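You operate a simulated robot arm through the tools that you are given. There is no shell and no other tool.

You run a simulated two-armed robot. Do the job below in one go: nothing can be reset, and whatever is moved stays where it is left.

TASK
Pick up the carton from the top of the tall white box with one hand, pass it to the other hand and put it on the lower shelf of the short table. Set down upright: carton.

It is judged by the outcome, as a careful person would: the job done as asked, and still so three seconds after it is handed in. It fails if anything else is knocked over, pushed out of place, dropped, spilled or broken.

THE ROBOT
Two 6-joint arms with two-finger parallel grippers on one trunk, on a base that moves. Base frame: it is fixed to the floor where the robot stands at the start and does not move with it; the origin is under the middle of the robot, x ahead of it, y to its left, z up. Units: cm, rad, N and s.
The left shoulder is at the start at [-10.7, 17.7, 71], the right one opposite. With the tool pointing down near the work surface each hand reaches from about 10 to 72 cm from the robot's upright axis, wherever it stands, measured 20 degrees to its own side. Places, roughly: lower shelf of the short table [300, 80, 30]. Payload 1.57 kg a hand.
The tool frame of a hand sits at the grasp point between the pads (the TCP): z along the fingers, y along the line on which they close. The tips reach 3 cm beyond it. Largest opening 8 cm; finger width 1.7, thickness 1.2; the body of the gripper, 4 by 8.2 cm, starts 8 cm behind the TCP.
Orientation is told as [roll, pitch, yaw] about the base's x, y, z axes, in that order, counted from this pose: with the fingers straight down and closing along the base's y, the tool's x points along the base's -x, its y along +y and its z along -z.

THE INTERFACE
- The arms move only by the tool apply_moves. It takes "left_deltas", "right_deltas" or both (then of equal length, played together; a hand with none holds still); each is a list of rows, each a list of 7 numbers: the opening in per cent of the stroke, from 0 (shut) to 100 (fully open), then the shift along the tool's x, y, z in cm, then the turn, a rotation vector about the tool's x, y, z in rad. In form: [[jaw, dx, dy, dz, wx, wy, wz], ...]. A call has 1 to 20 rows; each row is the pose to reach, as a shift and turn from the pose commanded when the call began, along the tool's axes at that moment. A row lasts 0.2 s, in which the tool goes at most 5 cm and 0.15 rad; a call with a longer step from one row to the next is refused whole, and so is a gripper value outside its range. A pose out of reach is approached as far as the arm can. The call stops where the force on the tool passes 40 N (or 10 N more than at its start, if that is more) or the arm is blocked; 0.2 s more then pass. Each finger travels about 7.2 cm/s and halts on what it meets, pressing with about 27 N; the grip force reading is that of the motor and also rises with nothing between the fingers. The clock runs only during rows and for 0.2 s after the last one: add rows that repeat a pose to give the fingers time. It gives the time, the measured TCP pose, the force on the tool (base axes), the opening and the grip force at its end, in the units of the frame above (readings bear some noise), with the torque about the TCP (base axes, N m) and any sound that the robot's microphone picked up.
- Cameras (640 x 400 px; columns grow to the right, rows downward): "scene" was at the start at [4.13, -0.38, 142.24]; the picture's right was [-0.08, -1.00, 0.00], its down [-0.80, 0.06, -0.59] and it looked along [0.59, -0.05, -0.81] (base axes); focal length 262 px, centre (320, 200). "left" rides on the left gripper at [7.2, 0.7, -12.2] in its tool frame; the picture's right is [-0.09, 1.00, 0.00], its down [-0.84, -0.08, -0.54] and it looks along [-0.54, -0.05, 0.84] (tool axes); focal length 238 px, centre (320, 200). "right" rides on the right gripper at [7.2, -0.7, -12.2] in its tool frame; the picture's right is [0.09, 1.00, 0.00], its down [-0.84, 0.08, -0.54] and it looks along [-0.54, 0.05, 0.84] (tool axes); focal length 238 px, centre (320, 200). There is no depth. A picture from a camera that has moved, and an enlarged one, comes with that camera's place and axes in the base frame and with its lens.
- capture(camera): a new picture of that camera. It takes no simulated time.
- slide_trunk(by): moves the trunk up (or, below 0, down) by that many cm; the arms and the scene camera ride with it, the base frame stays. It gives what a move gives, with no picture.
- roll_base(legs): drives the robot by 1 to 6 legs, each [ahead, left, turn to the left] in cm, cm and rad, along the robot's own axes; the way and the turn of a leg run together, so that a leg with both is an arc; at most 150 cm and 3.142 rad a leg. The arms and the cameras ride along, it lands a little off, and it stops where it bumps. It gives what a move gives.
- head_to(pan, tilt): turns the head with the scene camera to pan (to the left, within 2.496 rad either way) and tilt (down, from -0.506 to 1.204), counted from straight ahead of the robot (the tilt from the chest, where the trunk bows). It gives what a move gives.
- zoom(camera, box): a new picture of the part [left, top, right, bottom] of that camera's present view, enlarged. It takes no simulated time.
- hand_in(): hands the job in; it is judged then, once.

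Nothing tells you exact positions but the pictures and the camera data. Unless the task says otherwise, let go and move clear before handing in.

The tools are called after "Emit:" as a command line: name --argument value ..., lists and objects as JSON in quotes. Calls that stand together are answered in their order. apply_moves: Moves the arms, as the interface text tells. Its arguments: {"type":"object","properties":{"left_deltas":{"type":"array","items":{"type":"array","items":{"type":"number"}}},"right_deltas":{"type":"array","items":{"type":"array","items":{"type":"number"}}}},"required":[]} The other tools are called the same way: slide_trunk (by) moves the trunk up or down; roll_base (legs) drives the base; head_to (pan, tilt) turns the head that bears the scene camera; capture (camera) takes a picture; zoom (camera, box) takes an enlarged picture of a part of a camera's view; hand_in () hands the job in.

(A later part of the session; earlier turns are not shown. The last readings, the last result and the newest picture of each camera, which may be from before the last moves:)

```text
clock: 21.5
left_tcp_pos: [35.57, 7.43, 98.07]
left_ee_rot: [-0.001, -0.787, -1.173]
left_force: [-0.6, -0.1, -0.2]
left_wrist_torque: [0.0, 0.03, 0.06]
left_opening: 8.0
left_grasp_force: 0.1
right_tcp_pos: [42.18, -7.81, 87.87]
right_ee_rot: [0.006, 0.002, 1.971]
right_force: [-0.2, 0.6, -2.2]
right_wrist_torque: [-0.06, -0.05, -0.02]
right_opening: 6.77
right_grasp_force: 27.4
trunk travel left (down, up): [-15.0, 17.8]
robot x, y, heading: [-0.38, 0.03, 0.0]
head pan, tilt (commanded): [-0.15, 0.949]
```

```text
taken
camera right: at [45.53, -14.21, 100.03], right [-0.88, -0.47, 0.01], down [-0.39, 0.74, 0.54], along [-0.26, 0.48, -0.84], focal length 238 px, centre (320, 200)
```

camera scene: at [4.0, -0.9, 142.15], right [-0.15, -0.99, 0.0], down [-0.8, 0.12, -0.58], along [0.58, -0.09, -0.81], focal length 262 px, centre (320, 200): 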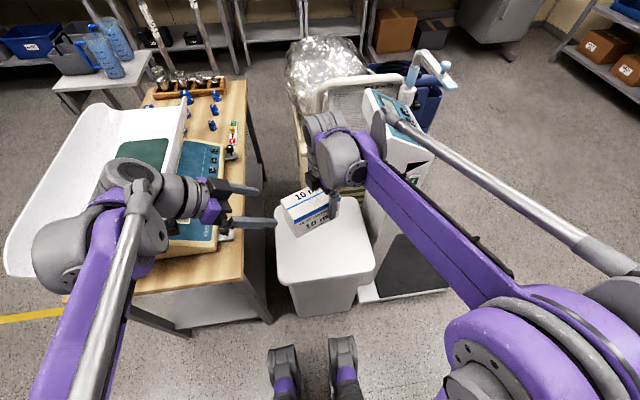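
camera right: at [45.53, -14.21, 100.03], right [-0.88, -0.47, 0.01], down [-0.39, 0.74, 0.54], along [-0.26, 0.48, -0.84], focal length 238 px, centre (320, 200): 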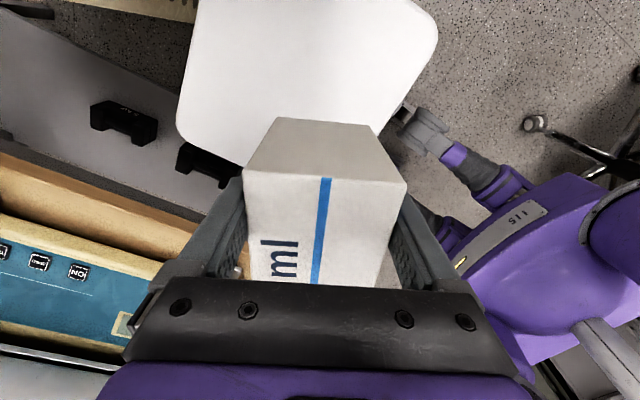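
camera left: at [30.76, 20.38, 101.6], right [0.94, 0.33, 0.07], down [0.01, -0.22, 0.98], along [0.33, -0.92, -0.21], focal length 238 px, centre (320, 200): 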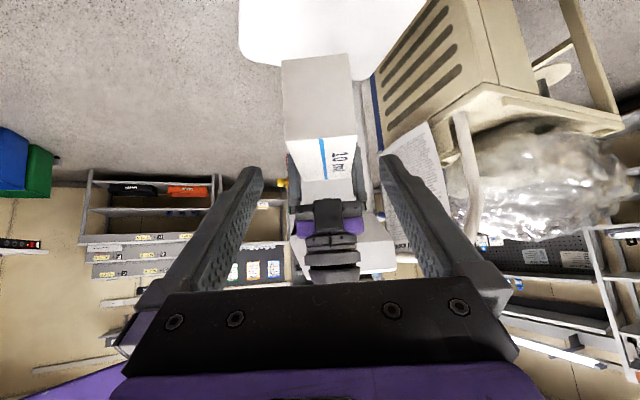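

Emit:
zoom --camera "left" --box '[250, 30, 400, 290]'

Emit:
zoom --camera "scene" --box '[180, 130, 380, 270]'

```text
1.54 times, centred on (325, 160) of left
camera zoom: at [30.76, 20.38, 101.6], right [0.94, 0.33, 0.07], down [0.01, -0.22, 0.98], along [0.33, -0.92, -0.21], focal length 367 px, centre (312, 262)
```

zoom: 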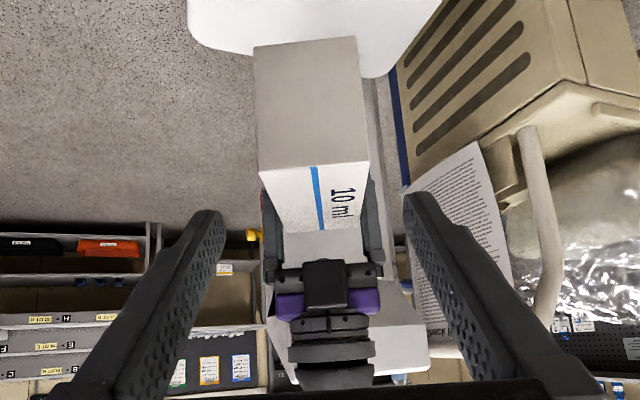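

```text
2.86 times, centred on (280, 200) of scene
camera zoom: at [4.0, -0.9, 142.15], right [-0.15, -0.99, 0.0], down [-0.8, 0.12, -0.58], along [0.58, -0.09, -0.81], focal length 747 px, centre (434, 200)
```

zoom: 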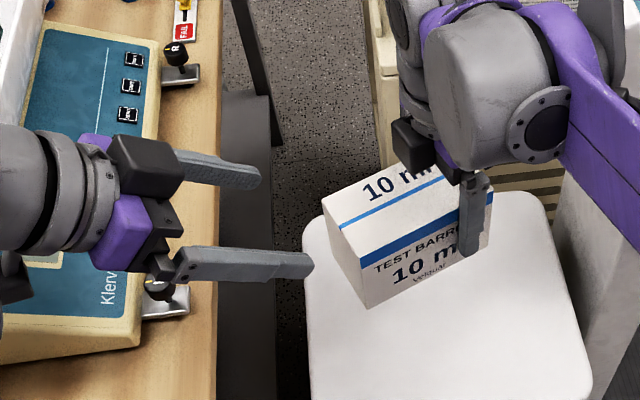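

The carton centreline lines up with the left hand to within about 2 mm. I advance most of the way along the left tool axis and check again.

Emit:
apply_moves --left_deltas '[[100, 0, 0.02, 2, 0, 0, 0], [100, 0, 0.04, 4, 0, 0, 0], [100, 0, 0.06, 6, 0, 0, 0], [100, 0, 0.08, 8, 0, 0, 0], [100, 0, 0.1, 10, 0, 0, 0], [100, 0, 0.1, 11, 0, 0, 0], [100, 0, 0.1, 11, 0, 0, 0]]'

Emit:
capture --camera "left"

Emit:
zoom --camera "scene" --box '[180, 130, 380, 270]'

Emit:
capture --camera "right"

```text
clock: 23.1
left_tcp_pos: [38.78, 0.05, 90.33]
left_ee_rot: [0.001, -0.787, -1.173]
left_force: [-0.2, -0.4, 0.5]
left_wrist_torque: [-0.05, 0.0, 0.01]
left_opening: 8.0
left_grasp_force: 0.1
right_tcp_pos: [42.11, -7.83, 87.86]
right_ee_rot: [0.005, 0.001, 1.971]
right_force: [-0.7, 0.1, -1.7]
right_wrist_torque: [-0.07, -0.06, 0.04]
right_opening: 6.8
right_grasp_force: 27.6
trunk travel left (down, up): [-15.0, 17.8]
robot x, y, heading: [0.05, -0.04, 0.002]
head pan, tilt (commanded): [-0.15, 0.949]
```

```text
taken
camera left: at [33.91, 13.11, 93.82], right [0.94, 0.33, 0.06], down [0.01, -0.22, 0.97], along [0.33, -0.92, -0.21], focal length 238 px, centre (320, 200)
```

left: 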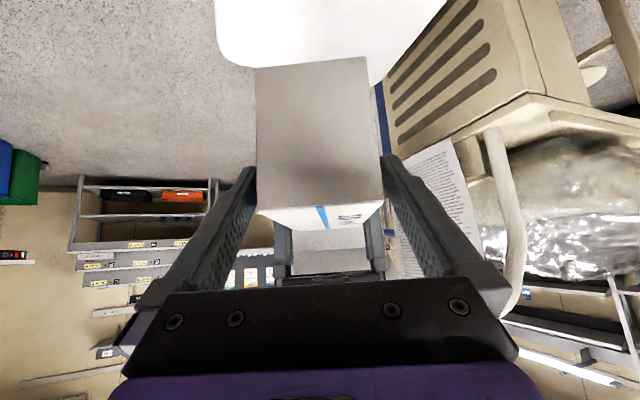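

```text
2.86 times, centred on (280, 200) of scene
camera zoom: at [4.01, -0.89, 142.15], right [-0.15, -0.99, 0.0], down [-0.8, 0.12, -0.58], along [0.58, -0.09, -0.81], focal length 747 px, centre (434, 200)
```

zoom: 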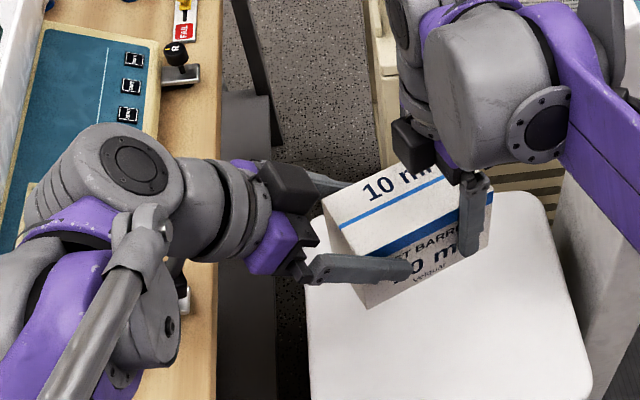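

```text
taken
camera right: at [45.53, -14.21, 100.02], right [-0.88, -0.47, 0.01], down [-0.39, 0.74, 0.54], along [-0.26, 0.48, -0.84], focal length 238 px, centre (320, 200)
```

right: 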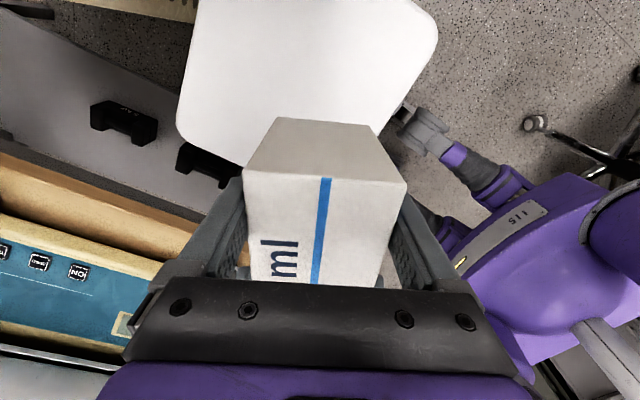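

The left fingers are straddling the carton cleanly. I advance about 4.3 cm more, leaving a gap to the right fingers, and look before closing.

Emit:
apply_moves --left_deltas '[[100, 0, 0, 1.2, 0, 0, 0], [100, 0, 0, 2.4, 0, 0, 0], [100, 0, 0, 3.4, 0, 0, 0], [100, 0, 0, 4.3, 0, 0, 0], [100, 0, 0, 4.3, 0, 0, 0]]'

Emit:
capture --camera "left"

Emit:
zoom --camera "scene" --box '[240, 150, 360, 250]'

```text
clock: 24.3
left_tcp_pos: [39.86, -2.63, 87.23]
left_ee_rot: [0.0, -0.785, -1.172]
left_force: [-0.7, 0.5, 0.2]
left_wrist_torque: [-0.02, -0.01, -0.04]
left_opening: 8.0
left_grasp_force: 0.1
right_tcp_pos: [42.12, -7.83, 87.89]
right_ee_rot: [0.005, 0.001, 1.971]
right_force: [-0.7, -0.3, -2.4]
right_wrist_torque: [-0.05, 0.0, -0.01]
right_opening: 6.76
right_grasp_force: 26.8
trunk travel left (down, up): [-15.0, 17.8]
robot x, y, heading: [-0.23, -0.11, -0.002]
head pan, tilt (commanded): [-0.15, 0.949]
```

```text
taken
camera left: at [35.11, 10.39, 90.74], right [0.94, 0.33, 0.07], down [0.01, -0.22, 0.97], along [0.33, -0.92, -0.21], focal length 238 px, centre (320, 200)
```

left: 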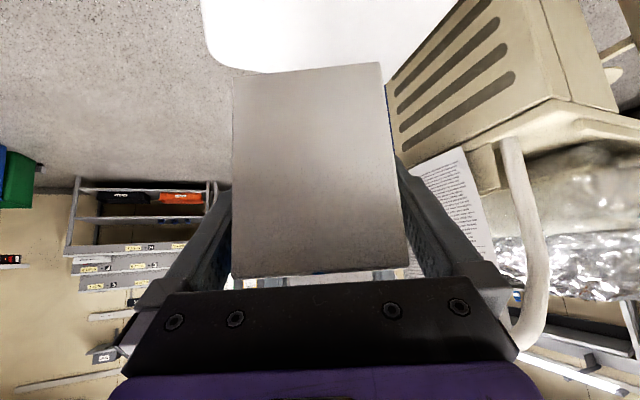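

```text
4.00 times, centred on (300, 200) of scene
camera zoom: at [4.0, -0.89, 142.15], right [-0.15, -0.99, 0.0], down [-0.8, 0.12, -0.58], along [0.58, -0.09, -0.81], focal length 1046 px, centre (400, 200)
```

zoom: 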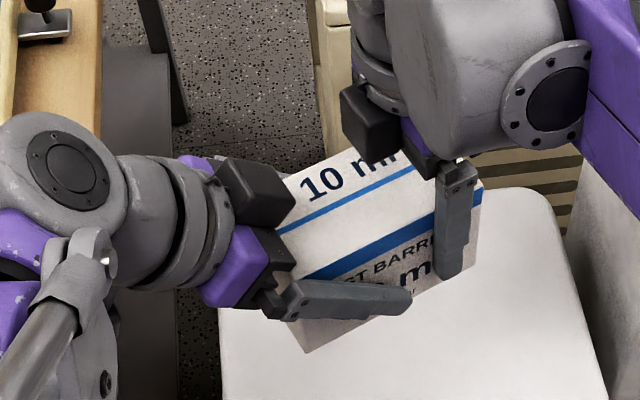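

The left fingers are placed with a clear gap to the right fingers, so I close the left hand.

Emit:
apply_moves --left_deltas '[[88, 0, 0, 0, 0, 0, 0], [70, 0, 0, 0, 0, 0, 0], [0, 0, 0, 0, 0, 0, 0], [0, 0, 0, 0, 0, 0, 0], [0, 0, 0, 0, 0, 0, 0]]'

Emit:
capture --camera "left"

Emit:
zoom --camera "scene" --box '[240, 150, 360, 250]'

```text
clock: 25.5
left_tcp_pos: [39.8, -2.53, 87.26]
left_ee_rot: [-0.001, -0.785, -1.172]
left_force: [-3.4, -2.0, -0.7]
left_wrist_torque: [-0.41, 0.78, -0.61]
left_opening: 6.79
left_grasp_force: 26.7
right_tcp_pos: [42.05, -7.82, 87.97]
right_ee_rot: [0.005, 0.002, 1.972]
right_force: [2.6, 1.8, 0.6]
right_wrist_torque: [0.46, -0.73, 0.41]
right_opening: 6.77
right_grasp_force: 27.1
trunk travel left (down, up): [-15.0, 17.8]
robot x, y, heading: [0.24, -0.22, -0.006]
head pan, tilt (commanded): [-0.15, 0.949]
```

```text
taken
camera left: at [35.09, 10.39, 90.74], right [0.94, 0.33, 0.06], down [0.01, -0.22, 0.97], along [0.33, -0.92, -0.21], focal length 238 px, centre (320, 200)
```

left: 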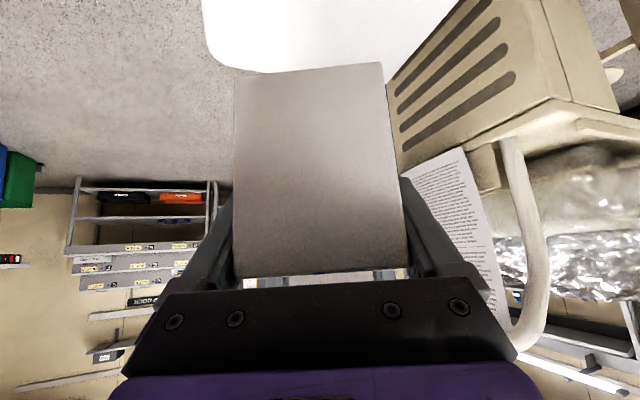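

```text
4.00 times, centred on (300, 200) of scene
camera zoom: at [4.01, -0.89, 142.15], right [-0.15, -0.99, 0.0], down [-0.8, 0.12, -0.58], along [0.58, -0.09, -0.81], focal length 1046 px, centre (400, 200)
```

zoom: 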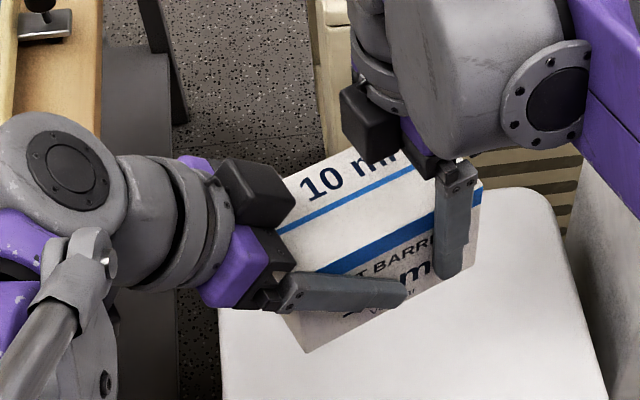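

Both hands hold the carton. I open the right hand and raise it straight up out of the way.

Emit:
apply_moves --right_deltas '[[86, 0, 0, 0, 0, 0, 0], [100, 0, 0, 0, 0, 0, 0], [100, 0, 0, 0, 0, 0, 0]]'

Emit:
capture --camera "right"

Emit:
zoom --camera "scene" --box '[240, 150, 360, 250]'

```text
clock: 26.3
left_tcp_pos: [39.98, -2.58, 87.38]
left_ee_rot: [-0.001, -0.786, -1.171]
left_force: [0.5, 0.0, -0.2]
left_wrist_torque: [0.05, 0.02, -0.03]
left_opening: 6.78
left_grasp_force: 27.2
right_tcp_pos: [42.03, -7.99, 87.93]
right_ee_rot: [0.005, 0.002, 1.97]
right_force: [-0.5, -0.2, 0.3]
right_wrist_torque: [-0.03, 0.03, -0.01]
right_opening: 7.98
right_grasp_force: 0.1
trunk travel left (down, up): [-15.0, 17.8]
robot x, y, heading: [0.2, -0.15, -0.0]
head pan, tilt (commanded): [-0.15, 0.949]
```

```text
taken
camera right: at [45.53, -14.21, 100.02], right [-0.88, -0.47, 0.01], down [-0.39, 0.74, 0.54], along [-0.26, 0.48, -0.84], focal length 238 px, centre (320, 200)
```

right: 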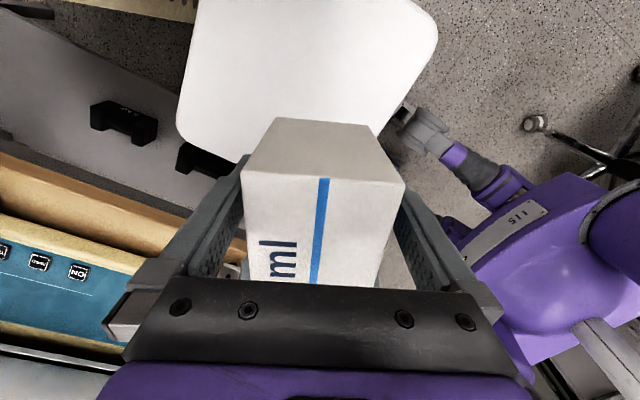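

```text
4.00 times, centred on (300, 200) of scene
camera zoom: at [4.01, -0.89, 142.15], right [-0.15, -0.99, 0.0], down [-0.8, 0.12, -0.58], along [0.58, -0.09, -0.81], focal length 1046 px, centre (400, 200)
```

zoom: 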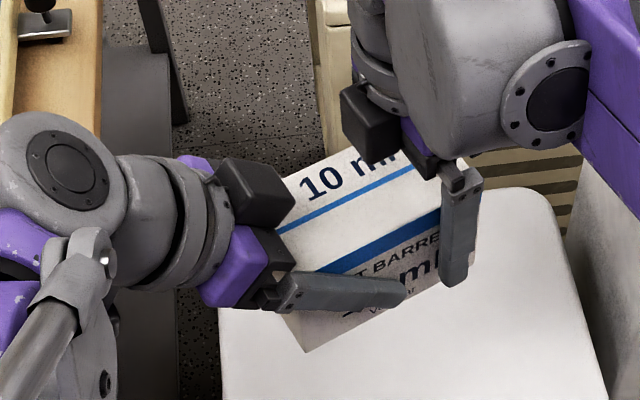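

The right hand is free and the left hand is holding. I raise the right hand straight up.

Emit:
apply_moves --right_deltas '[[100, 0, 0, -1.5, 0, 0, 0], [100, 0, 0, -3.5, 0, 0, 0], [100, 0, 0, -6, 0, 0, 0], [100, 0, 0, -9, 0, 0, 0], [100, 0, 0, -12, 0, 0, 0], [100, 0, 0, -13, 0, 0, 0]]'

Emit:
capture --camera "right"

Emit:
capture --camera "scene"

```text
clock: 27.7
left_tcp_pos: [39.92, -2.65, 87.29]
left_ee_rot: [0.0, -0.785, -1.171]
left_force: [-0.2, 0.5, -0.4]
left_wrist_torque: [0.05, 0.01, -0.04]
left_opening: 6.76
left_grasp_force: 27.0
right_tcp_pos: [42.14, -7.43, 100.9]
right_ee_rot: [0.003, 0.002, 1.971]
right_force: [-0.5, 0.2, -0.8]
right_wrist_torque: [-0.03, -0.01, -0.02]
right_opening: 7.99
right_grasp_force: 0.1
trunk travel left (down, up): [-15.0, 17.8]
robot x, y, heading: [0.02, -0.05, 0.002]
head pan, tilt (commanded): [-0.15, 0.949]
```

```text
taken
camera right: at [45.62, -13.96, 112.99], right [-0.88, -0.47, 0.01], down [-0.39, 0.74, 0.54], along [-0.26, 0.48, -0.84], focal length 238 px, centre (320, 200)
```

right: 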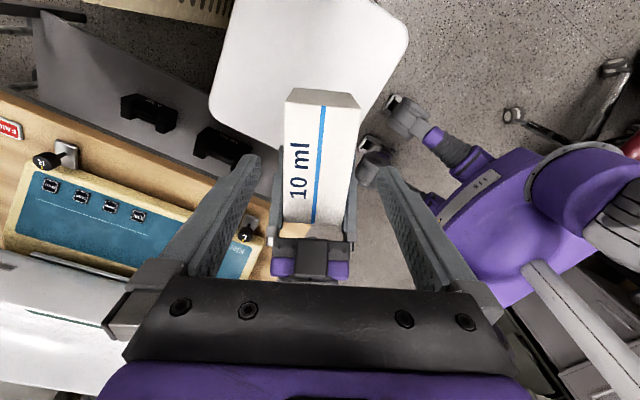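

```text
taken
camera scene: at [4.01, -0.9, 142.15], right [-0.15, -0.99, 0.0], down [-0.8, 0.12, -0.58], along [0.58, -0.09, -0.81], focal length 262 px, centre (320, 200)
```

scene: 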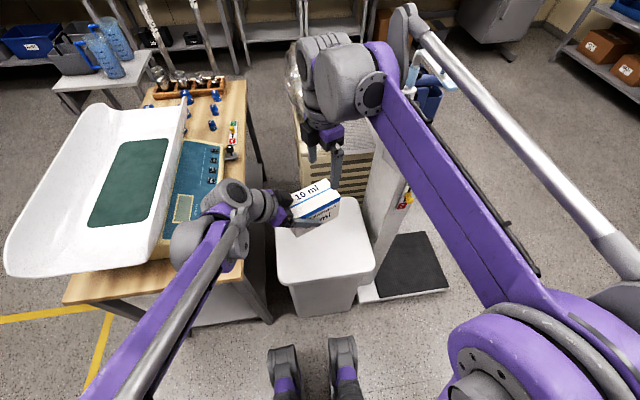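

The handover is done and the carton is in the left hand. I retract the right arm back toward the body, away from the console.

Emit:
apply_moves --right_deltas '[[100, 0.14, 1.14, 0.0, 0, 0, 0.141], [100, 0.28, 2.29, 0.0, 0, 0, 0.281], [100, 0.41, 3.43, 0.0, 0, 0, 0.422], [100, 0.55, 4.57, 0.0, 0, 0, 0.563], [100, 0.69, 5.71, 0.3, 0, 0, 0.704], [100, 0.83, 6.86, 0.6, 0, 0, 0.844], [100, 0.97, 8.0, 1.0, 0, 0, 0.985], [100, 1.1, 9.14, 1.4, 0, 0, 1.126], [100, 1.24, 10.29, 1.8, 0, 0, 1.266], [100, 1.38, 11.43, 2.2, 0, 0, 1.407], [100, 1.52, 12.57, 2.6, 0, 0, 1.548], [100, 1.65, 13.71, 3.0, 0, 0, 1.689], [100, 1.79, 14.86, 3.5, 0, 0, 1.829], [100, 1.93, 16.0, 4.0, 0, 0, 1.97], [100, 1.93, 16.0, 4.0, 0, 0, 1.97]]'

Emit:
head_to --pan -0.15 --tilt 0.75

Emit:
capture --camera "scene"

Emit:
head_to --pan -0.8 --tilt 0.6

Emit:
capture --camera "scene"

Emit:
head_to --pan -2.4 --tilt 0.7

Emit:
capture --camera "scene"

Emit:
head_to --pan 2.4 --tilt 0.7

Emit:
capture --camera "scene"

```text
clock: 30.9
left_tcp_pos: [39.9, -2.57, 87.31]
left_ee_rot: [0.001, -0.786, -1.171]
left_force: [0.2, -0.1, 0.3]
left_wrist_torque: [0.07, 0.05, 0.0]
left_opening: 6.78
left_grasp_force: 26.6
right_tcp_pos: [28.06, -15.85, 96.87]
right_ee_rot: [-0.004, 0.005, -0.002]
right_force: [-0.2, 0.0, 0.0]
right_wrist_torque: [-0.03, 0.01, -0.01]
right_opening: 8.0
right_grasp_force: 0.2
trunk travel left (down, up): [-15.0, 17.8]
robot x, y, heading: [-0.26, 0.0, -0.002]
head pan, tilt (commanded): [-0.15, 0.949]
```

```text
clock: 31.6
left_tcp_pos: [39.84, -2.64, 87.26]
left_ee_rot: [0.001, -0.786, -1.171]
left_force: [-0.7, 0.6, -0.3]
left_wrist_torque: [0.07, 0.0, 0.01]
left_opening: 6.76
left_grasp_force: 26.7
right_tcp_pos: [28.11, -15.82, 96.91]
right_ee_rot: [-0.003, 0.005, 0.0]
right_force: [-0.3, 0.2, 0.0]
right_wrist_torque: [0.01, -0.05, 0.01]
right_opening: 8.01
right_grasp_force: 0.1
trunk travel left (down, up): [-15.0, 17.8]
robot x, y, heading: [0.25, 0.08, 0.004]
head pan, tilt (commanded): [-0.15, 0.75]
```

```text
taken
camera scene: at [5.02, -1.05, 143.7], right [-0.15, -0.99, 0.0], down [-0.67, 0.1, -0.73], along [0.72, -0.11, -0.68], focal length 262 px, centre (320, 200)
```

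scene: 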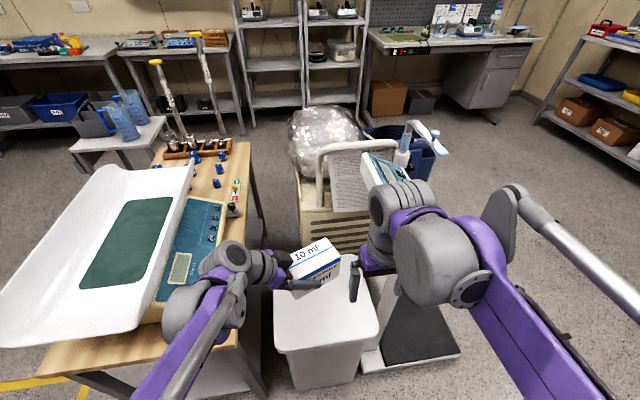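

```text
clock: 32.7
left_tcp_pos: [39.97, -2.67, 87.22]
left_ee_rot: [-0.001, -0.786, -1.17]
left_force: [-0.2, -0.1, -0.5]
left_wrist_torque: [0.05, -0.03, 0.02]
left_opening: 6.76
left_grasp_force: 27.3
right_tcp_pos: [28.21, -15.74, 97.0]
right_ee_rot: [-0.002, 0.005, 0.001]
right_force: [-0.1, 0.7, -0.4]
right_wrist_torque: [0.0, 0.01, -0.02]
right_opening: 8.01
right_grasp_force: 0.2
trunk travel left (down, up): [-15.0, 17.8]
robot x, y, heading: [0.07, -0.01, -0.004]
head pan, tilt (commanded): [-0.799, 0.6]
```

```text
taken
camera scene: at [2.99, -6.14, 144.99], right [-0.72, -0.7, 0.0], down [-0.39, 0.41, -0.82], along [0.58, -0.59, -0.57], focal length 262 px, centre (320, 200)
```

scene: 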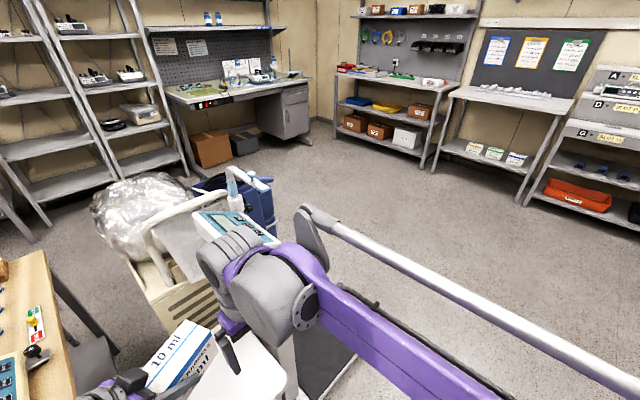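

```text
clock: 34.3
left_tcp_pos: [39.89, -2.55, 87.16]
left_ee_rot: [-0.001, -0.786, -1.171]
left_force: [0.1, -0.6, -0.4]
left_wrist_torque: [0.02, 0.02, 0.03]
left_opening: 6.74
left_grasp_force: 27.1
right_tcp_pos: [28.21, -15.88, 97.02]
right_ee_rot: [-0.004, 0.006, 0.0]
right_force: [0.3, -0.2, 0.1]
right_wrist_torque: [0.01, -0.03, -0.03]
right_opening: 7.99
right_grasp_force: 0.1
trunk travel left (down, up): [-15.0, 17.8]
robot x, y, heading: [0.17, -0.21, 0.003]
head pan, tilt (commanded): [-2.4, 0.7]
```

```text
taken
camera scene: at [-9.44, -5.54, 144.13], right [-0.68, 0.74, 0.0], down [0.47, 0.44, -0.77], along [-0.56, -0.52, -0.64], focal length 262 px, centre (320, 200)
```

scene: 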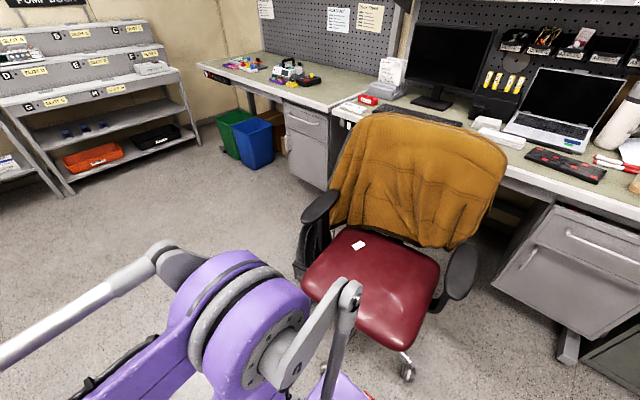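

```text
clock: 38.1
left_tcp_pos: [39.95, -2.63, 87.34]
left_ee_rot: [-0.002, -0.785, -1.171]
left_force: [0.3, -0.3, 0.6]
left_wrist_torque: [0.0, -0.01, -0.02]
left_opening: 6.8
left_grasp_force: 27.2
right_tcp_pos: [28.08, -15.75, 96.89]
right_ee_rot: [-0.002, 0.006, 0.0]
right_force: [0.4, 0.0, 0.0]
right_wrist_torque: [0.0, -0.01, -0.04]
right_opening: 8.01
right_grasp_force: 0.0
trunk travel left (down, up): [-15.0, 17.8]
robot x, y, heading: [0.13, -0.05, -0.002]
head pan, tilt (commanded): [2.4, 0.7]
```

```text
taken
camera scene: at [-9.43, 5.94, 144.13], right [0.68, 0.74, 0.0], down [0.47, -0.44, -0.77], along [-0.56, 0.52, -0.64], focal length 262 px, centre (320, 200)
```

scene: 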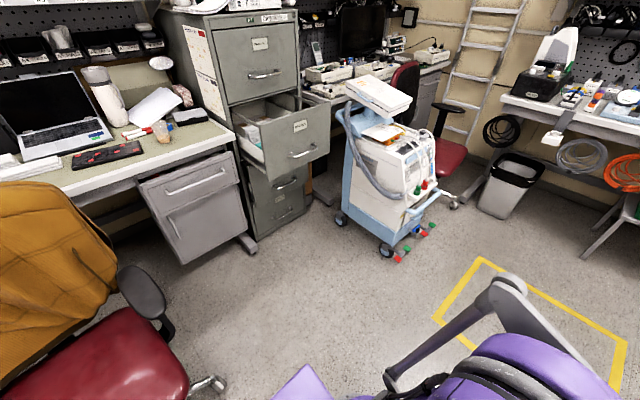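

There's a chair close behind at x < −50, so I can't back up much. I'll look down to see my own footprint and the floor to my right.

Emit:
head_to --pan -1.57 --tilt 1.2

Emit:
capture --camera "scene"

Emit:
head_to --pan 0.0 --tilt 1.2

Emit:
capture --camera "scene"

Emit:
head_to --pan 1.57 --tilt 1.2

Emit:
capture --camera "scene"

```text
clock: 41.4
left_tcp_pos: [39.85, -2.57, 87.37]
left_ee_rot: [0.0, -0.787, -1.17]
left_force: [0.7, 0.6, -0.3]
left_wrist_torque: [0.05, 0.0, -0.01]
left_opening: 6.77
left_grasp_force: 26.5
right_tcp_pos: [28.05, -15.76, 97.04]
right_ee_rot: [-0.004, 0.004, 0.0]
right_force: [0.3, 0.2, 0.1]
right_wrist_torque: [-0.01, 0.04, -0.01]
right_opening: 8.01
right_grasp_force: 0.0
trunk travel left (down, up): [-15.0, 17.8]
robot x, y, heading: [0.02, 0.03, -0.001]
head pan, tilt (commanded): [-1.571, 1.201]
```

```text
taken
camera scene: at [-3.18, -5.39, 140.53], right [-1.0, 0.0, 0.0], down [0.0, 0.93, -0.36], along [0.0, -0.36, -0.93], focal length 262 px, centre (320, 200)
```

scene: 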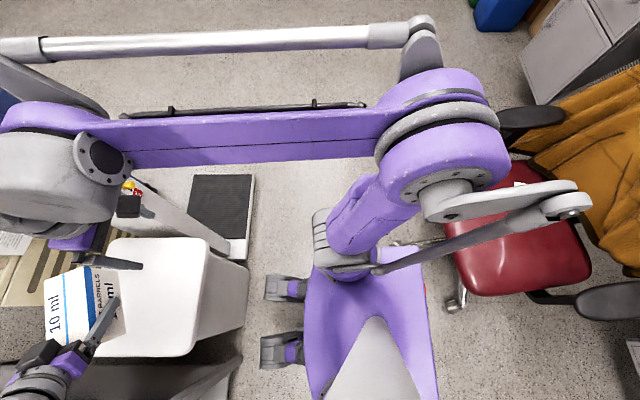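

```text
clock: 43.0
left_tcp_pos: [39.9, -2.53, 87.22]
left_ee_rot: [0.001, -0.786, -1.171]
left_force: [0.2, 0.0, 0.4]
left_wrist_torque: [0.05, 0.01, -0.02]
left_opening: 6.78
left_grasp_force: 27.2
right_tcp_pos: [28.1, -15.85, 97.01]
right_ee_rot: [-0.003, 0.003, 0.0]
right_force: [-0.2, -0.6, 0.0]
right_wrist_torque: [-0.01, 0.02, -0.01]
right_opening: 8.01
right_grasp_force: 0.1
trunk travel left (down, up): [-15.0, 17.8]
robot x, y, heading: [-0.05, -0.04, -0.004]
head pan, tilt (commanded): [0.0, 1.201]
```

```text
taken
camera scene: at [2.42, 0.19, 140.53], right [0.0, -1.0, 0.0], down [-0.93, 0.0, -0.36], along [0.36, 0.0, -0.93], focal length 262 px, centre (320, 200)
```

scene: 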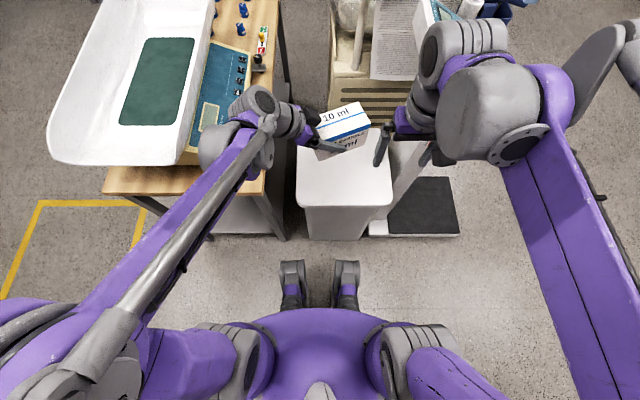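

```text
clock: 44.7
left_tcp_pos: [39.83, -2.65, 87.49]
left_ee_rot: [0.001, -0.785, -1.171]
left_force: [0.0, -0.5, 0.8]
left_wrist_torque: [0.03, 0.05, -0.01]
left_opening: 6.78
left_grasp_force: 27.6
right_tcp_pos: [28.13, -15.82, 97.01]
right_ee_rot: [-0.005, 0.004, -0.001]
right_force: [0.3, -0.3, 0.7]
right_wrist_torque: [-0.01, 0.02, -0.01]
right_opening: 8.0
right_grasp_force: 0.1
trunk travel left (down, up): [-15.0, 17.8]
robot x, y, heading: [-0.16, -0.17, -0.003]
head pan, tilt (commanded): [1.571, 1.201]
```

```text
taken
camera scene: at [-3.17, 5.79, 140.53], right [1.0, 0.0, 0.0], down [0.0, -0.93, -0.36], along [0.0, 0.36, -0.93], focal length 262 px, centre (320, 200)
```

scene: 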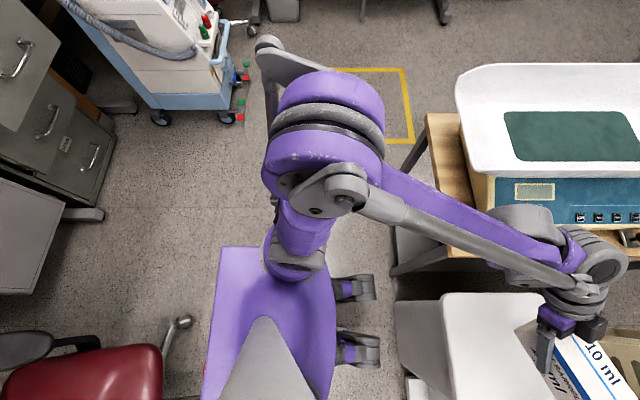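

Emit:
head_to --pan 2.496 --tilt 1.2

Emit:
capture --camera "scene"

Emit:
head_to --pan -2.2 --tilt 1.1

Emit:
capture --camera "scene"

```text
clock: 45.9
left_tcp_pos: [39.87, -2.6, 87.27]
left_ee_rot: [0.002, -0.785, -1.173]
left_force: [0.9, 0.5, -0.7]
left_wrist_torque: [0.04, 0.0, -0.01]
left_opening: 6.81
left_grasp_force: 27.0
right_tcp_pos: [28.08, -15.78, 96.93]
right_ee_rot: [-0.003, 0.006, 0.0]
right_force: [-0.5, 0.4, 0.3]
right_wrist_torque: [0.02, 0.03, 0.03]
right_opening: 8.0
right_grasp_force: 0.1
trunk travel left (down, up): [-15.0, 17.8]
robot x, y, heading: [-0.2, 0.1, -0.003]
head pan, tilt (commanded): [2.496, 1.201]
```

```text
taken
camera scene: at [-7.64, 3.57, 140.53], right [0.6, 0.8, 0.0], down [0.74, -0.56, -0.36], along [-0.29, 0.22, -0.93], focal length 262 px, centre (320, 200)
```

scene: 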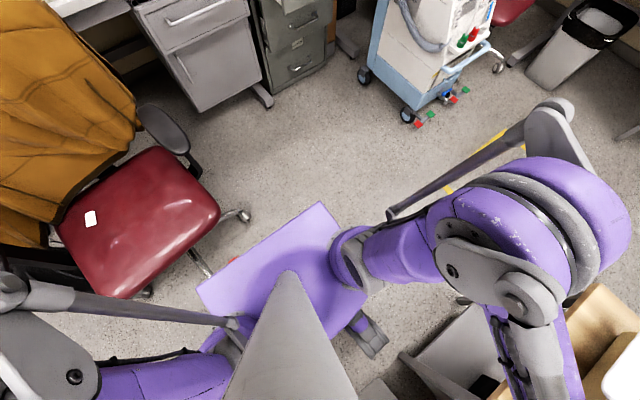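

```text
clock: 49.6
left_tcp_pos: [39.93, -2.68, 87.36]
left_ee_rot: [-0.001, -0.785, -1.172]
left_force: [0.3, 0.4, 0.4]
left_wrist_torque: [0.02, 0.01, 0.0]
left_opening: 6.79
left_grasp_force: 26.5
right_tcp_pos: [28.1, -15.83, 96.89]
right_ee_rot: [-0.004, 0.006, 0.0]
right_force: [-0.5, -0.7, 0.8]
right_wrist_torque: [-0.03, -0.04, 0.03]
right_opening: 8.03
right_grasp_force: 0.0
trunk travel left (down, up): [-15.0, 17.8]
robot x, y, heading: [0.04, 0.01, 0.0]
head pan, tilt (commanded): [-2.201, 1.1]
```

```text
taken
camera scene: at [-6.9, -4.9, 141.13], right [-0.81, 0.59, 0.0], down [0.53, 0.72, -0.45], along [-0.27, -0.37, -0.89], focal length 262 px, centre (320, 200)
```

scene: 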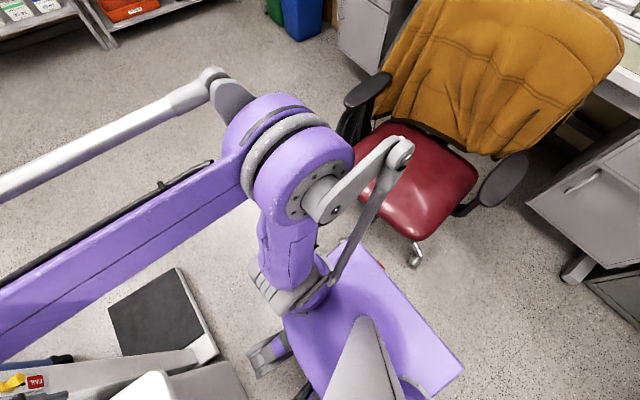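

The right-hand route is feasible if I strafe without backing up. First I pull the left hand with the carton back and up, clear of the console height.

Emit:
apply_moves --left_deltas '[[0, 0.95, -0.81, -2.51, -0.078, 0, -0.078], [0, 1.9, -1.63, -5.02, -0.156, 0, -0.155], [0, 2.85, -2.44, -7.53, -0.234, 0, -0.233], [0, 3.8, -3.26, -10.05, -0.312, 0, -0.311], [0, 4.75, -4.07, -12.56, -0.39, 0, -0.389], [0, 5.7, -4.89, -15.07, -0.468, 0, -0.466], [0, 6.65, -5.7, -17.58, -0.546, 0, -0.544], [0, 6.65, -5.7, -17.58, -0.546, 0, -0.544]]'

Emit:
head_to --pan -0.1 --tilt 1.1

Emit:
capture --camera "scene"

Emit:
capture --camera "left"

```text
clock: 51.4
left_tcp_pos: [28.2, 11.0, 94.88]
left_ee_rot: [0.002, -0.786, -0.4]
left_force: [0.4, -0.3, -1.8]
left_wrist_torque: [0.03, 0.03, -0.05]
left_opening: 6.78
left_grasp_force: 27.1
right_tcp_pos: [28.09, -15.71, 96.91]
right_ee_rot: [-0.004, 0.004, 0.0]
right_force: [-0.1, 0.1, -0.1]
right_wrist_torque: [-0.03, -0.02, -0.02]
right_opening: 7.99
right_grasp_force: 0.1
trunk travel left (down, up): [-15.0, 17.8]
robot x, y, heading: [0.12, -0.13, -0.004]
head pan, tilt (commanded): [-2.201, 1.1]
```

```text
clock: 53.4
left_tcp_pos: [28.02, 10.93, 94.9]
left_ee_rot: [0.002, -0.785, -0.401]
left_force: [-0.3, -0.1, -2.2]
left_wrist_torque: [0.05, 0.03, 0.03]
left_opening: 6.76
left_grasp_force: 27.1
right_tcp_pos: [28.13, -15.84, 97.0]
right_ee_rot: [-0.003, 0.005, 0.001]
right_force: [0.0, 0.6, -0.3]
right_wrist_torque: [-0.02, 0.03, -0.02]
right_opening: 8.0
right_grasp_force: 0.0
trunk travel left (down, up): [-15.0, 17.8]
robot x, y, heading: [-0.19, 0.26, -0.001]
head pan, tilt (commanded): [-0.099, 1.1]
```

```text
taken
camera scene: at [3.1, -0.43, 141.13], right [-0.1, -0.99, 0.0], down [-0.89, 0.09, -0.45], along [0.45, -0.05, -0.89], focal length 262 px, centre (320, 200)
```

scene: 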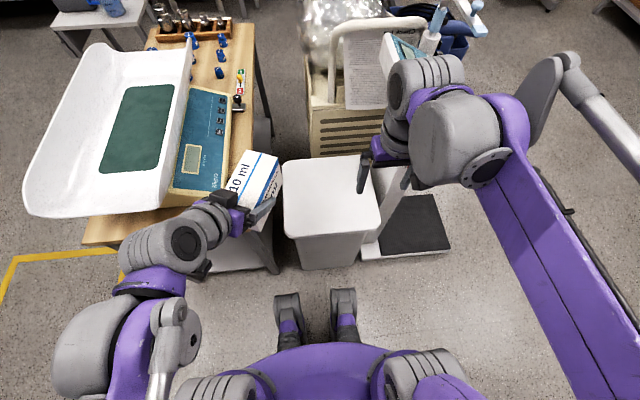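

```text
taken
camera left: at [15.58, 16.98, 98.34], right [0.45, 0.89, 0.07], down [0.16, -0.15, 0.97], along [0.88, -0.43, -0.21], focal length 238 px, centre (320, 200)
```

left: 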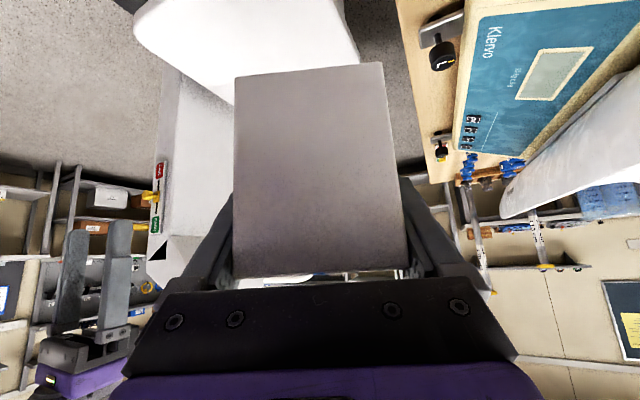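

I pull the right hand back a little more for clearance from the console, then strafe right in a first step.

Emit:
apply_moves --right_deltas '[[100, 1.7, 0, -2, 0, 0, 0], [100, 3.4, 0, -4, 0, 0, 0], [100, 5, 0, -6, 0, 0, 0], [100, 5, 0, -6, 0, 0, 0]]'

Emit:
roll_base --legs '[[0, -25, 0]]'

Emit:
capture --camera "scene"

Emit:
capture --camera "left"

```text
clock: 54.4
left_tcp_pos: [28.16, 10.89, 94.87]
left_ee_rot: [0.002, -0.786, -0.401]
left_force: [-0.1, -0.8, -2.3]
left_wrist_torque: [0.02, 0.06, -0.01]
left_opening: 6.75
left_grasp_force: 27.0
right_tcp_pos: [23.12, -15.74, 103.09]
right_ee_rot: [-0.005, 0.006, 0.002]
right_force: [0.0, 0.4, -0.6]
right_wrist_torque: [0.01, 0.06, 0.0]
right_opening: 7.99
right_grasp_force: 0.0
trunk travel left (down, up): [-15.0, 17.8]
robot x, y, heading: [0.02, -0.01, -0.003]
head pan, tilt (commanded): [-0.099, 1.1]
```

```text
clock: 57.2
left_tcp_pos: [28.08, -13.63, 94.82]
left_ee_rot: [0.002, -0.786, -0.399]
left_force: [0.7, -1.1, -2.4]
left_wrist_torque: [0.0, 0.03, -0.03]
left_opening: 6.81
left_grasp_force: 27.0
right_tcp_pos: [23.3, -40.4, 102.96]
right_ee_rot: [-0.005, 0.006, 0.005]
right_force: [0.2, -0.4, 0.1]
right_wrist_torque: [0.01, -0.01, 0.05]
right_opening: 8.02
right_grasp_force: 0.1
trunk travel left (down, up): [-15.0, 17.8]
robot x, y, heading: [-0.23, -24.64, 0.002]
head pan, tilt (commanded): [-0.099, 1.1]
```

```text
taken
camera scene: at [3.13, -25.05, 141.13], right [-0.1, -1.0, 0.0], down [-0.89, 0.09, -0.45], along [0.45, -0.04, -0.89], focal length 262 px, centre (320, 200)
```

scene: 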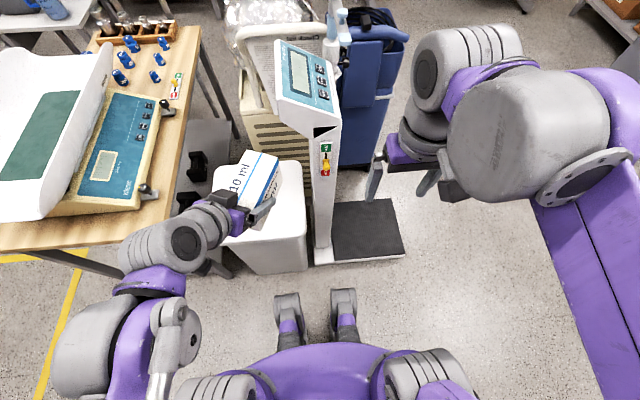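

```text
taken
camera left: at [15.56, -7.59, 98.35], right [0.45, 0.89, 0.07], down [0.16, -0.15, 0.97], along [0.88, -0.42, -0.21], focal length 238 px, centre (320, 200)
```

left: 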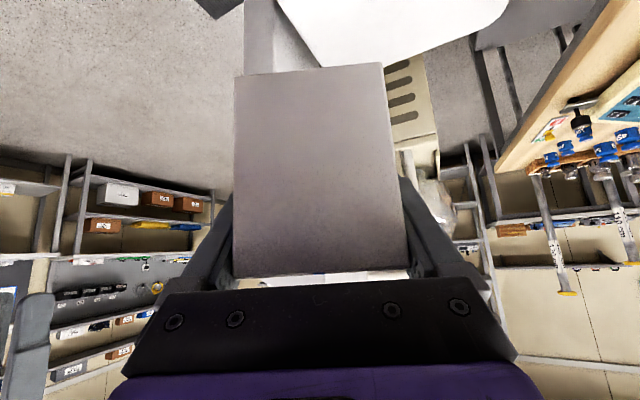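

Strafing tracks well, and the floor to the right is open. I continue right past the scale and the blue trolley.

Emit:
roll_base --legs '[[0, -110, 0]]'

Emit:
head_to --pan 0.3 --tilt 0.6

Emit:
capture --camera "scene"

Emit:
head_to --pan -0.5 --tilt 0.6

Emit:
capture --camera "scene"

```text
clock: 67.4
left_tcp_pos: [27.56, -126.45, 94.88]
left_ee_rot: [0.002, -0.786, -0.415]
left_force: [-0.4, -0.4, -2.5]
left_wrist_torque: [-0.01, 0.02, 0.0]
left_opening: 6.78
left_grasp_force: 27.5
right_tcp_pos: [22.39, -153.22, 103.03]
right_ee_rot: [-0.002, 0.007, -0.011]
right_force: [-0.2, 0.3, 0.2]
right_wrist_torque: [-0.02, -0.03, -0.02]
right_opening: 7.99
right_grasp_force: 0.2
trunk travel left (down, up): [-15.0, 17.8]
robot x, y, heading: [-0.59, -137.06, -0.018]
head pan, tilt (commanded): [-0.099, 1.1]
```

```text
clock: 68.3
left_tcp_pos: [27.72, -126.53, 94.92]
left_ee_rot: [0.001, -0.785, -0.414]
left_force: [0.4, -0.6, -2.4]
left_wrist_torque: [0.03, 0.06, 0.01]
left_opening: 6.78
left_grasp_force: 27.1
right_tcp_pos: [22.5, -153.17, 102.93]
right_ee_rot: [-0.004, 0.005, -0.013]
right_force: [0.0, 0.8, -0.6]
right_wrist_torque: [-0.03, -0.01, -0.02]
right_opening: 8.01
right_grasp_force: 0.0
trunk travel left (down, up): [-15.0, 17.8]
robot x, y, heading: [-0.32, -137.19, -0.013]
head pan, tilt (commanded): [0.3, 0.6]
```

```text
taken
camera scene: at [4.71, -134.38, 144.99], right [0.28, -0.96, 0.0], down [-0.54, -0.16, -0.82], along [0.79, 0.23, -0.57], focal length 262 px, centre (320, 200)
```

scene: 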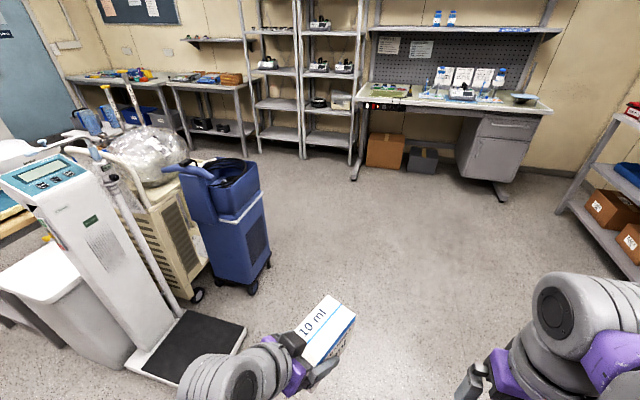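

```text
clock: 69.4
left_tcp_pos: [27.6, -126.61, 94.92]
left_ee_rot: [0.001, -0.785, -0.414]
left_force: [0.8, -0.1, -2.3]
left_wrist_torque: [0.06, 0.05, -0.02]
left_opening: 6.79
left_grasp_force: 26.8
right_tcp_pos: [22.46, -153.18, 103.09]
right_ee_rot: [-0.004, 0.005, -0.014]
right_force: [-0.1, -0.2, 0.0]
right_wrist_torque: [-0.02, 0.01, -0.02]
right_opening: 8.0
right_grasp_force: 0.0
trunk travel left (down, up): [-15.0, 17.8]
robot x, y, heading: [-0.47, -137.25, -0.012]
head pan, tilt (commanded): [-0.499, 0.6]
```

```text
taken
camera scene: at [3.94, -141.21, 144.99], right [-0.49, -0.87, 0.0], down [-0.49, 0.28, -0.83], along [0.72, -0.4, -0.56], focal length 262 px, centre (320, 200)
```

scene: 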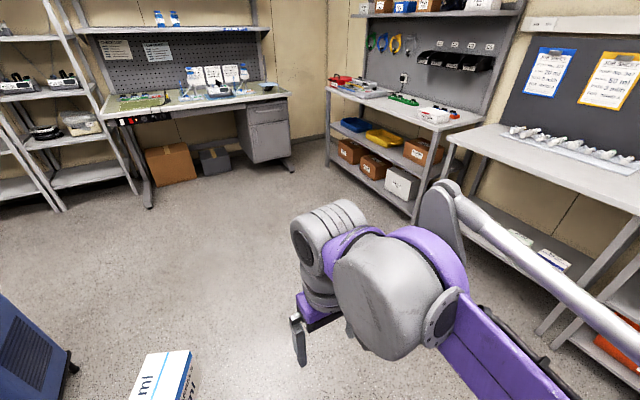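

The way ahead is open: the blue trolley's right side is at y of about −60 and the racks' fronts at x of about 292. I drive ahead in two legs and then look at the short table.

Emit:
roll_base --legs '[[110, 0, 0.012], [105, 0, 0]]'

Emit:
head_to --pan 0.9 --tilt 0.5

Emit:
capture --camera "scene"

Emit:
head_to --pan 1.5 --tilt 0.6

Emit:
capture --camera "scene"

```text
clock: 80.0
left_tcp_pos: [240.64, -126.07, 94.79]
left_ee_rot: [0.0, -0.785, -0.4]
left_force: [-0.3, 0.1, -2.2]
left_wrist_torque: [0.01, 0.07, 0.0]
left_opening: 6.77
left_grasp_force: 27.3
right_tcp_pos: [235.92, -152.84, 103.07]
right_ee_rot: [-0.002, 0.006, 0.002]
right_force: [-0.2, 0.4, 0.4]
right_wrist_torque: [0.0, 0.03, 0.01]
right_opening: 8.01
right_grasp_force: 0.1
trunk travel left (down, up): [-15.0, 17.8]
robot x, y, heading: [212.69, -136.89, 0.0]
head pan, tilt (commanded): [-0.499, 0.6]
```

```text
clock: 81.5
left_tcp_pos: [240.63, -126.1, 94.93]
left_ee_rot: [0.002, -0.786, -0.398]
left_force: [0.5, -0.2, -2.1]
left_wrist_torque: [0.03, 0.03, -0.05]
left_opening: 6.75
left_grasp_force: 27.4
right_tcp_pos: [235.77, -152.81, 103.02]
right_ee_rot: [-0.002, 0.006, 0.002]
right_force: [0.0, 0.0, 0.9]
right_wrist_torque: [-0.01, 0.04, 0.0]
right_opening: 7.97
right_grasp_force: 0.1
trunk travel left (down, up): [-15.0, 17.8]
robot x, y, heading: [212.61, -136.93, 0.003]
head pan, tilt (commanded): [0.901, 0.499]
```

```text
taken
camera scene: at [215.03, -129.7, 145.9], right [0.78, -0.62, 0.0], down [-0.3, -0.38, -0.88], along [0.54, 0.69, -0.48], focal length 262 px, centre (320, 200)
```

scene: 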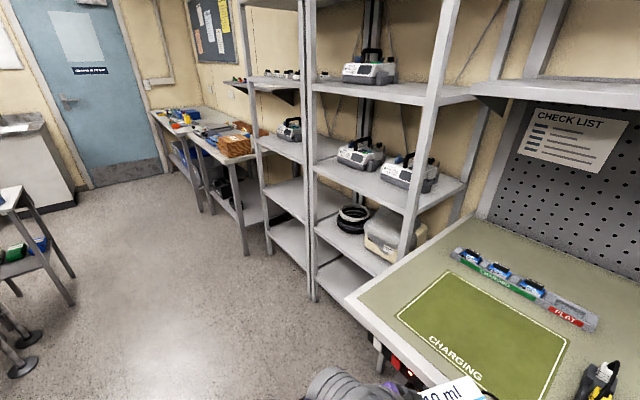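

```text
clock: 82.5
left_tcp_pos: [240.65, -125.94, 94.9]
left_ee_rot: [0.002, -0.785, -0.398]
left_force: [-0.1, 0.7, -2.7]
left_wrist_torque: [0.01, 0.02, -0.01]
left_opening: 6.78
left_grasp_force: 26.8
right_tcp_pos: [235.85, -152.75, 103.04]
right_ee_rot: [-0.004, 0.005, 0.0]
right_force: [0.2, 0.5, 0.8]
right_wrist_torque: [0.0, -0.04, 0.02]
right_opening: 8.02
right_grasp_force: 0.1
trunk travel left (down, up): [-15.0, 17.8]
robot x, y, heading: [212.66, -137.03, 0.007]
head pan, tilt (commanded): [1.499, 0.6]
```

```text
taken
camera scene: at [210.01, -128.02, 144.99], right [1.0, -0.07, 0.0], down [-0.04, -0.56, -0.83], along [0.06, 0.82, -0.56], focal length 262 px, centre (320, 200)
```

scene: 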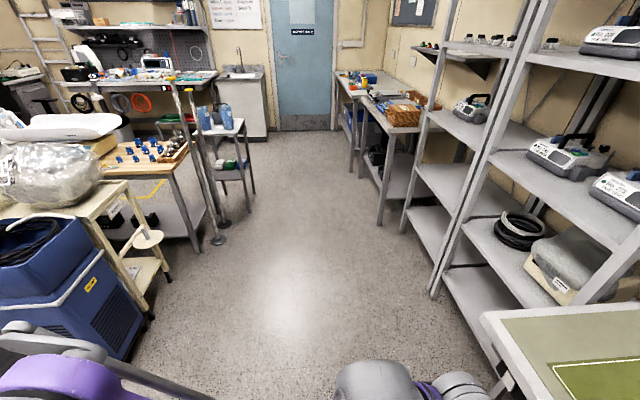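

The poles are at about (139, 32) and (138, 55), and the short table's front right leg is at about (273, 42). The corridor at x of about 212 is clear, so I strafe left toward the short table.

Emit:
roll_base --legs '[[0, 75, -0.004], [0, 70, 0]]'

Emit:
head_to --pan 0.7 --tilt 0.75

Emit:
capture --camera "scene"

Emit:
head_to --pan 1.5 --tilt 0.6

Emit:
capture --camera "scene"

```text
clock: 95.7
left_tcp_pos: [241.04, 18.45, 94.8]
left_ee_rot: [0.002, -0.786, -0.409]
left_force: [-0.3, 0.5, -1.7]
left_wrist_torque: [0.0, -0.02, 0.01]
left_opening: 6.8
left_grasp_force: 27.1
right_tcp_pos: [236.21, -8.19, 103.0]
right_ee_rot: [-0.004, 0.005, -0.005]
right_force: [-0.1, -0.5, 0.3]
right_wrist_torque: [-0.02, 0.0, -0.01]
right_opening: 8.0
right_grasp_force: 0.1
trunk travel left (down, up): [-15.0, 17.8]
robot x, y, heading: [213.1, 7.84, -0.006]
head pan, tilt (commanded): [1.499, 0.6]
```

```text
clock: 96.8
left_tcp_pos: [241.11, 18.47, 94.95]
left_ee_rot: [0.002, -0.786, -0.408]
left_force: [0.3, 0.3, -2.4]
left_wrist_torque: [0.04, 0.03, 0.01]
left_opening: 6.77
left_grasp_force: 27.3
right_tcp_pos: [236.11, -8.16, 103.01]
right_ee_rot: [-0.004, 0.004, -0.006]
right_force: [-0.6, -0.1, 0.2]
right_wrist_torque: [-0.02, 0.0, -0.02]
right_opening: 7.99
right_grasp_force: 0.0
trunk travel left (down, up): [-15.0, 17.8]
robot x, y, heading: [212.92, 7.73, -0.01]
head pan, tilt (commanded): [0.7, 0.75]
```

```text
taken
camera scene: at [216.21, 13.26, 143.71], right [0.64, -0.77, 0.0], down [-0.52, -0.44, -0.73], along [0.56, 0.47, -0.68], focal length 262 px, centre (320, 200)
```

scene: 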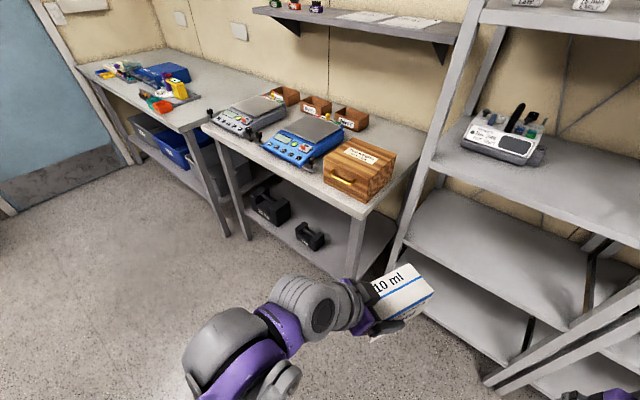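

```text
clock: 97.9
left_tcp_pos: [241.05, 18.44, 94.92]
left_ee_rot: [0.0, -0.785, -0.408]
left_force: [0.8, -0.5, -1.5]
left_wrist_torque: [0.03, 0.04, 0.01]
left_opening: 6.78
left_grasp_force: 26.9
right_tcp_pos: [236.09, -8.24, 103.01]
right_ee_rot: [-0.003, 0.006, -0.006]
right_force: [0.0, 0.5, 0.2]
right_wrist_torque: [-0.02, 0.0, -0.01]
right_opening: 8.01
right_grasp_force: 0.2
trunk travel left (down, up): [-15.0, 17.8]
robot x, y, heading: [213.02, 7.44, -0.005]
head pan, tilt (commanded): [1.499, 0.6]
```

```text
taken
camera scene: at [210.53, 16.77, 144.99], right [1.0, -0.08, 0.0], down [-0.04, -0.56, -0.82], along [0.07, 0.82, -0.57], focal length 262 px, centre (320, 200)
```

scene: 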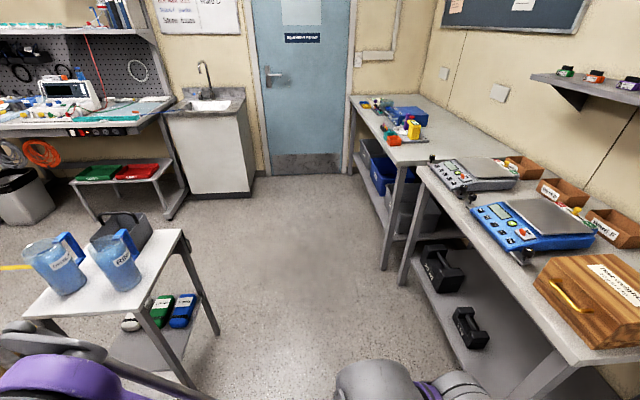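

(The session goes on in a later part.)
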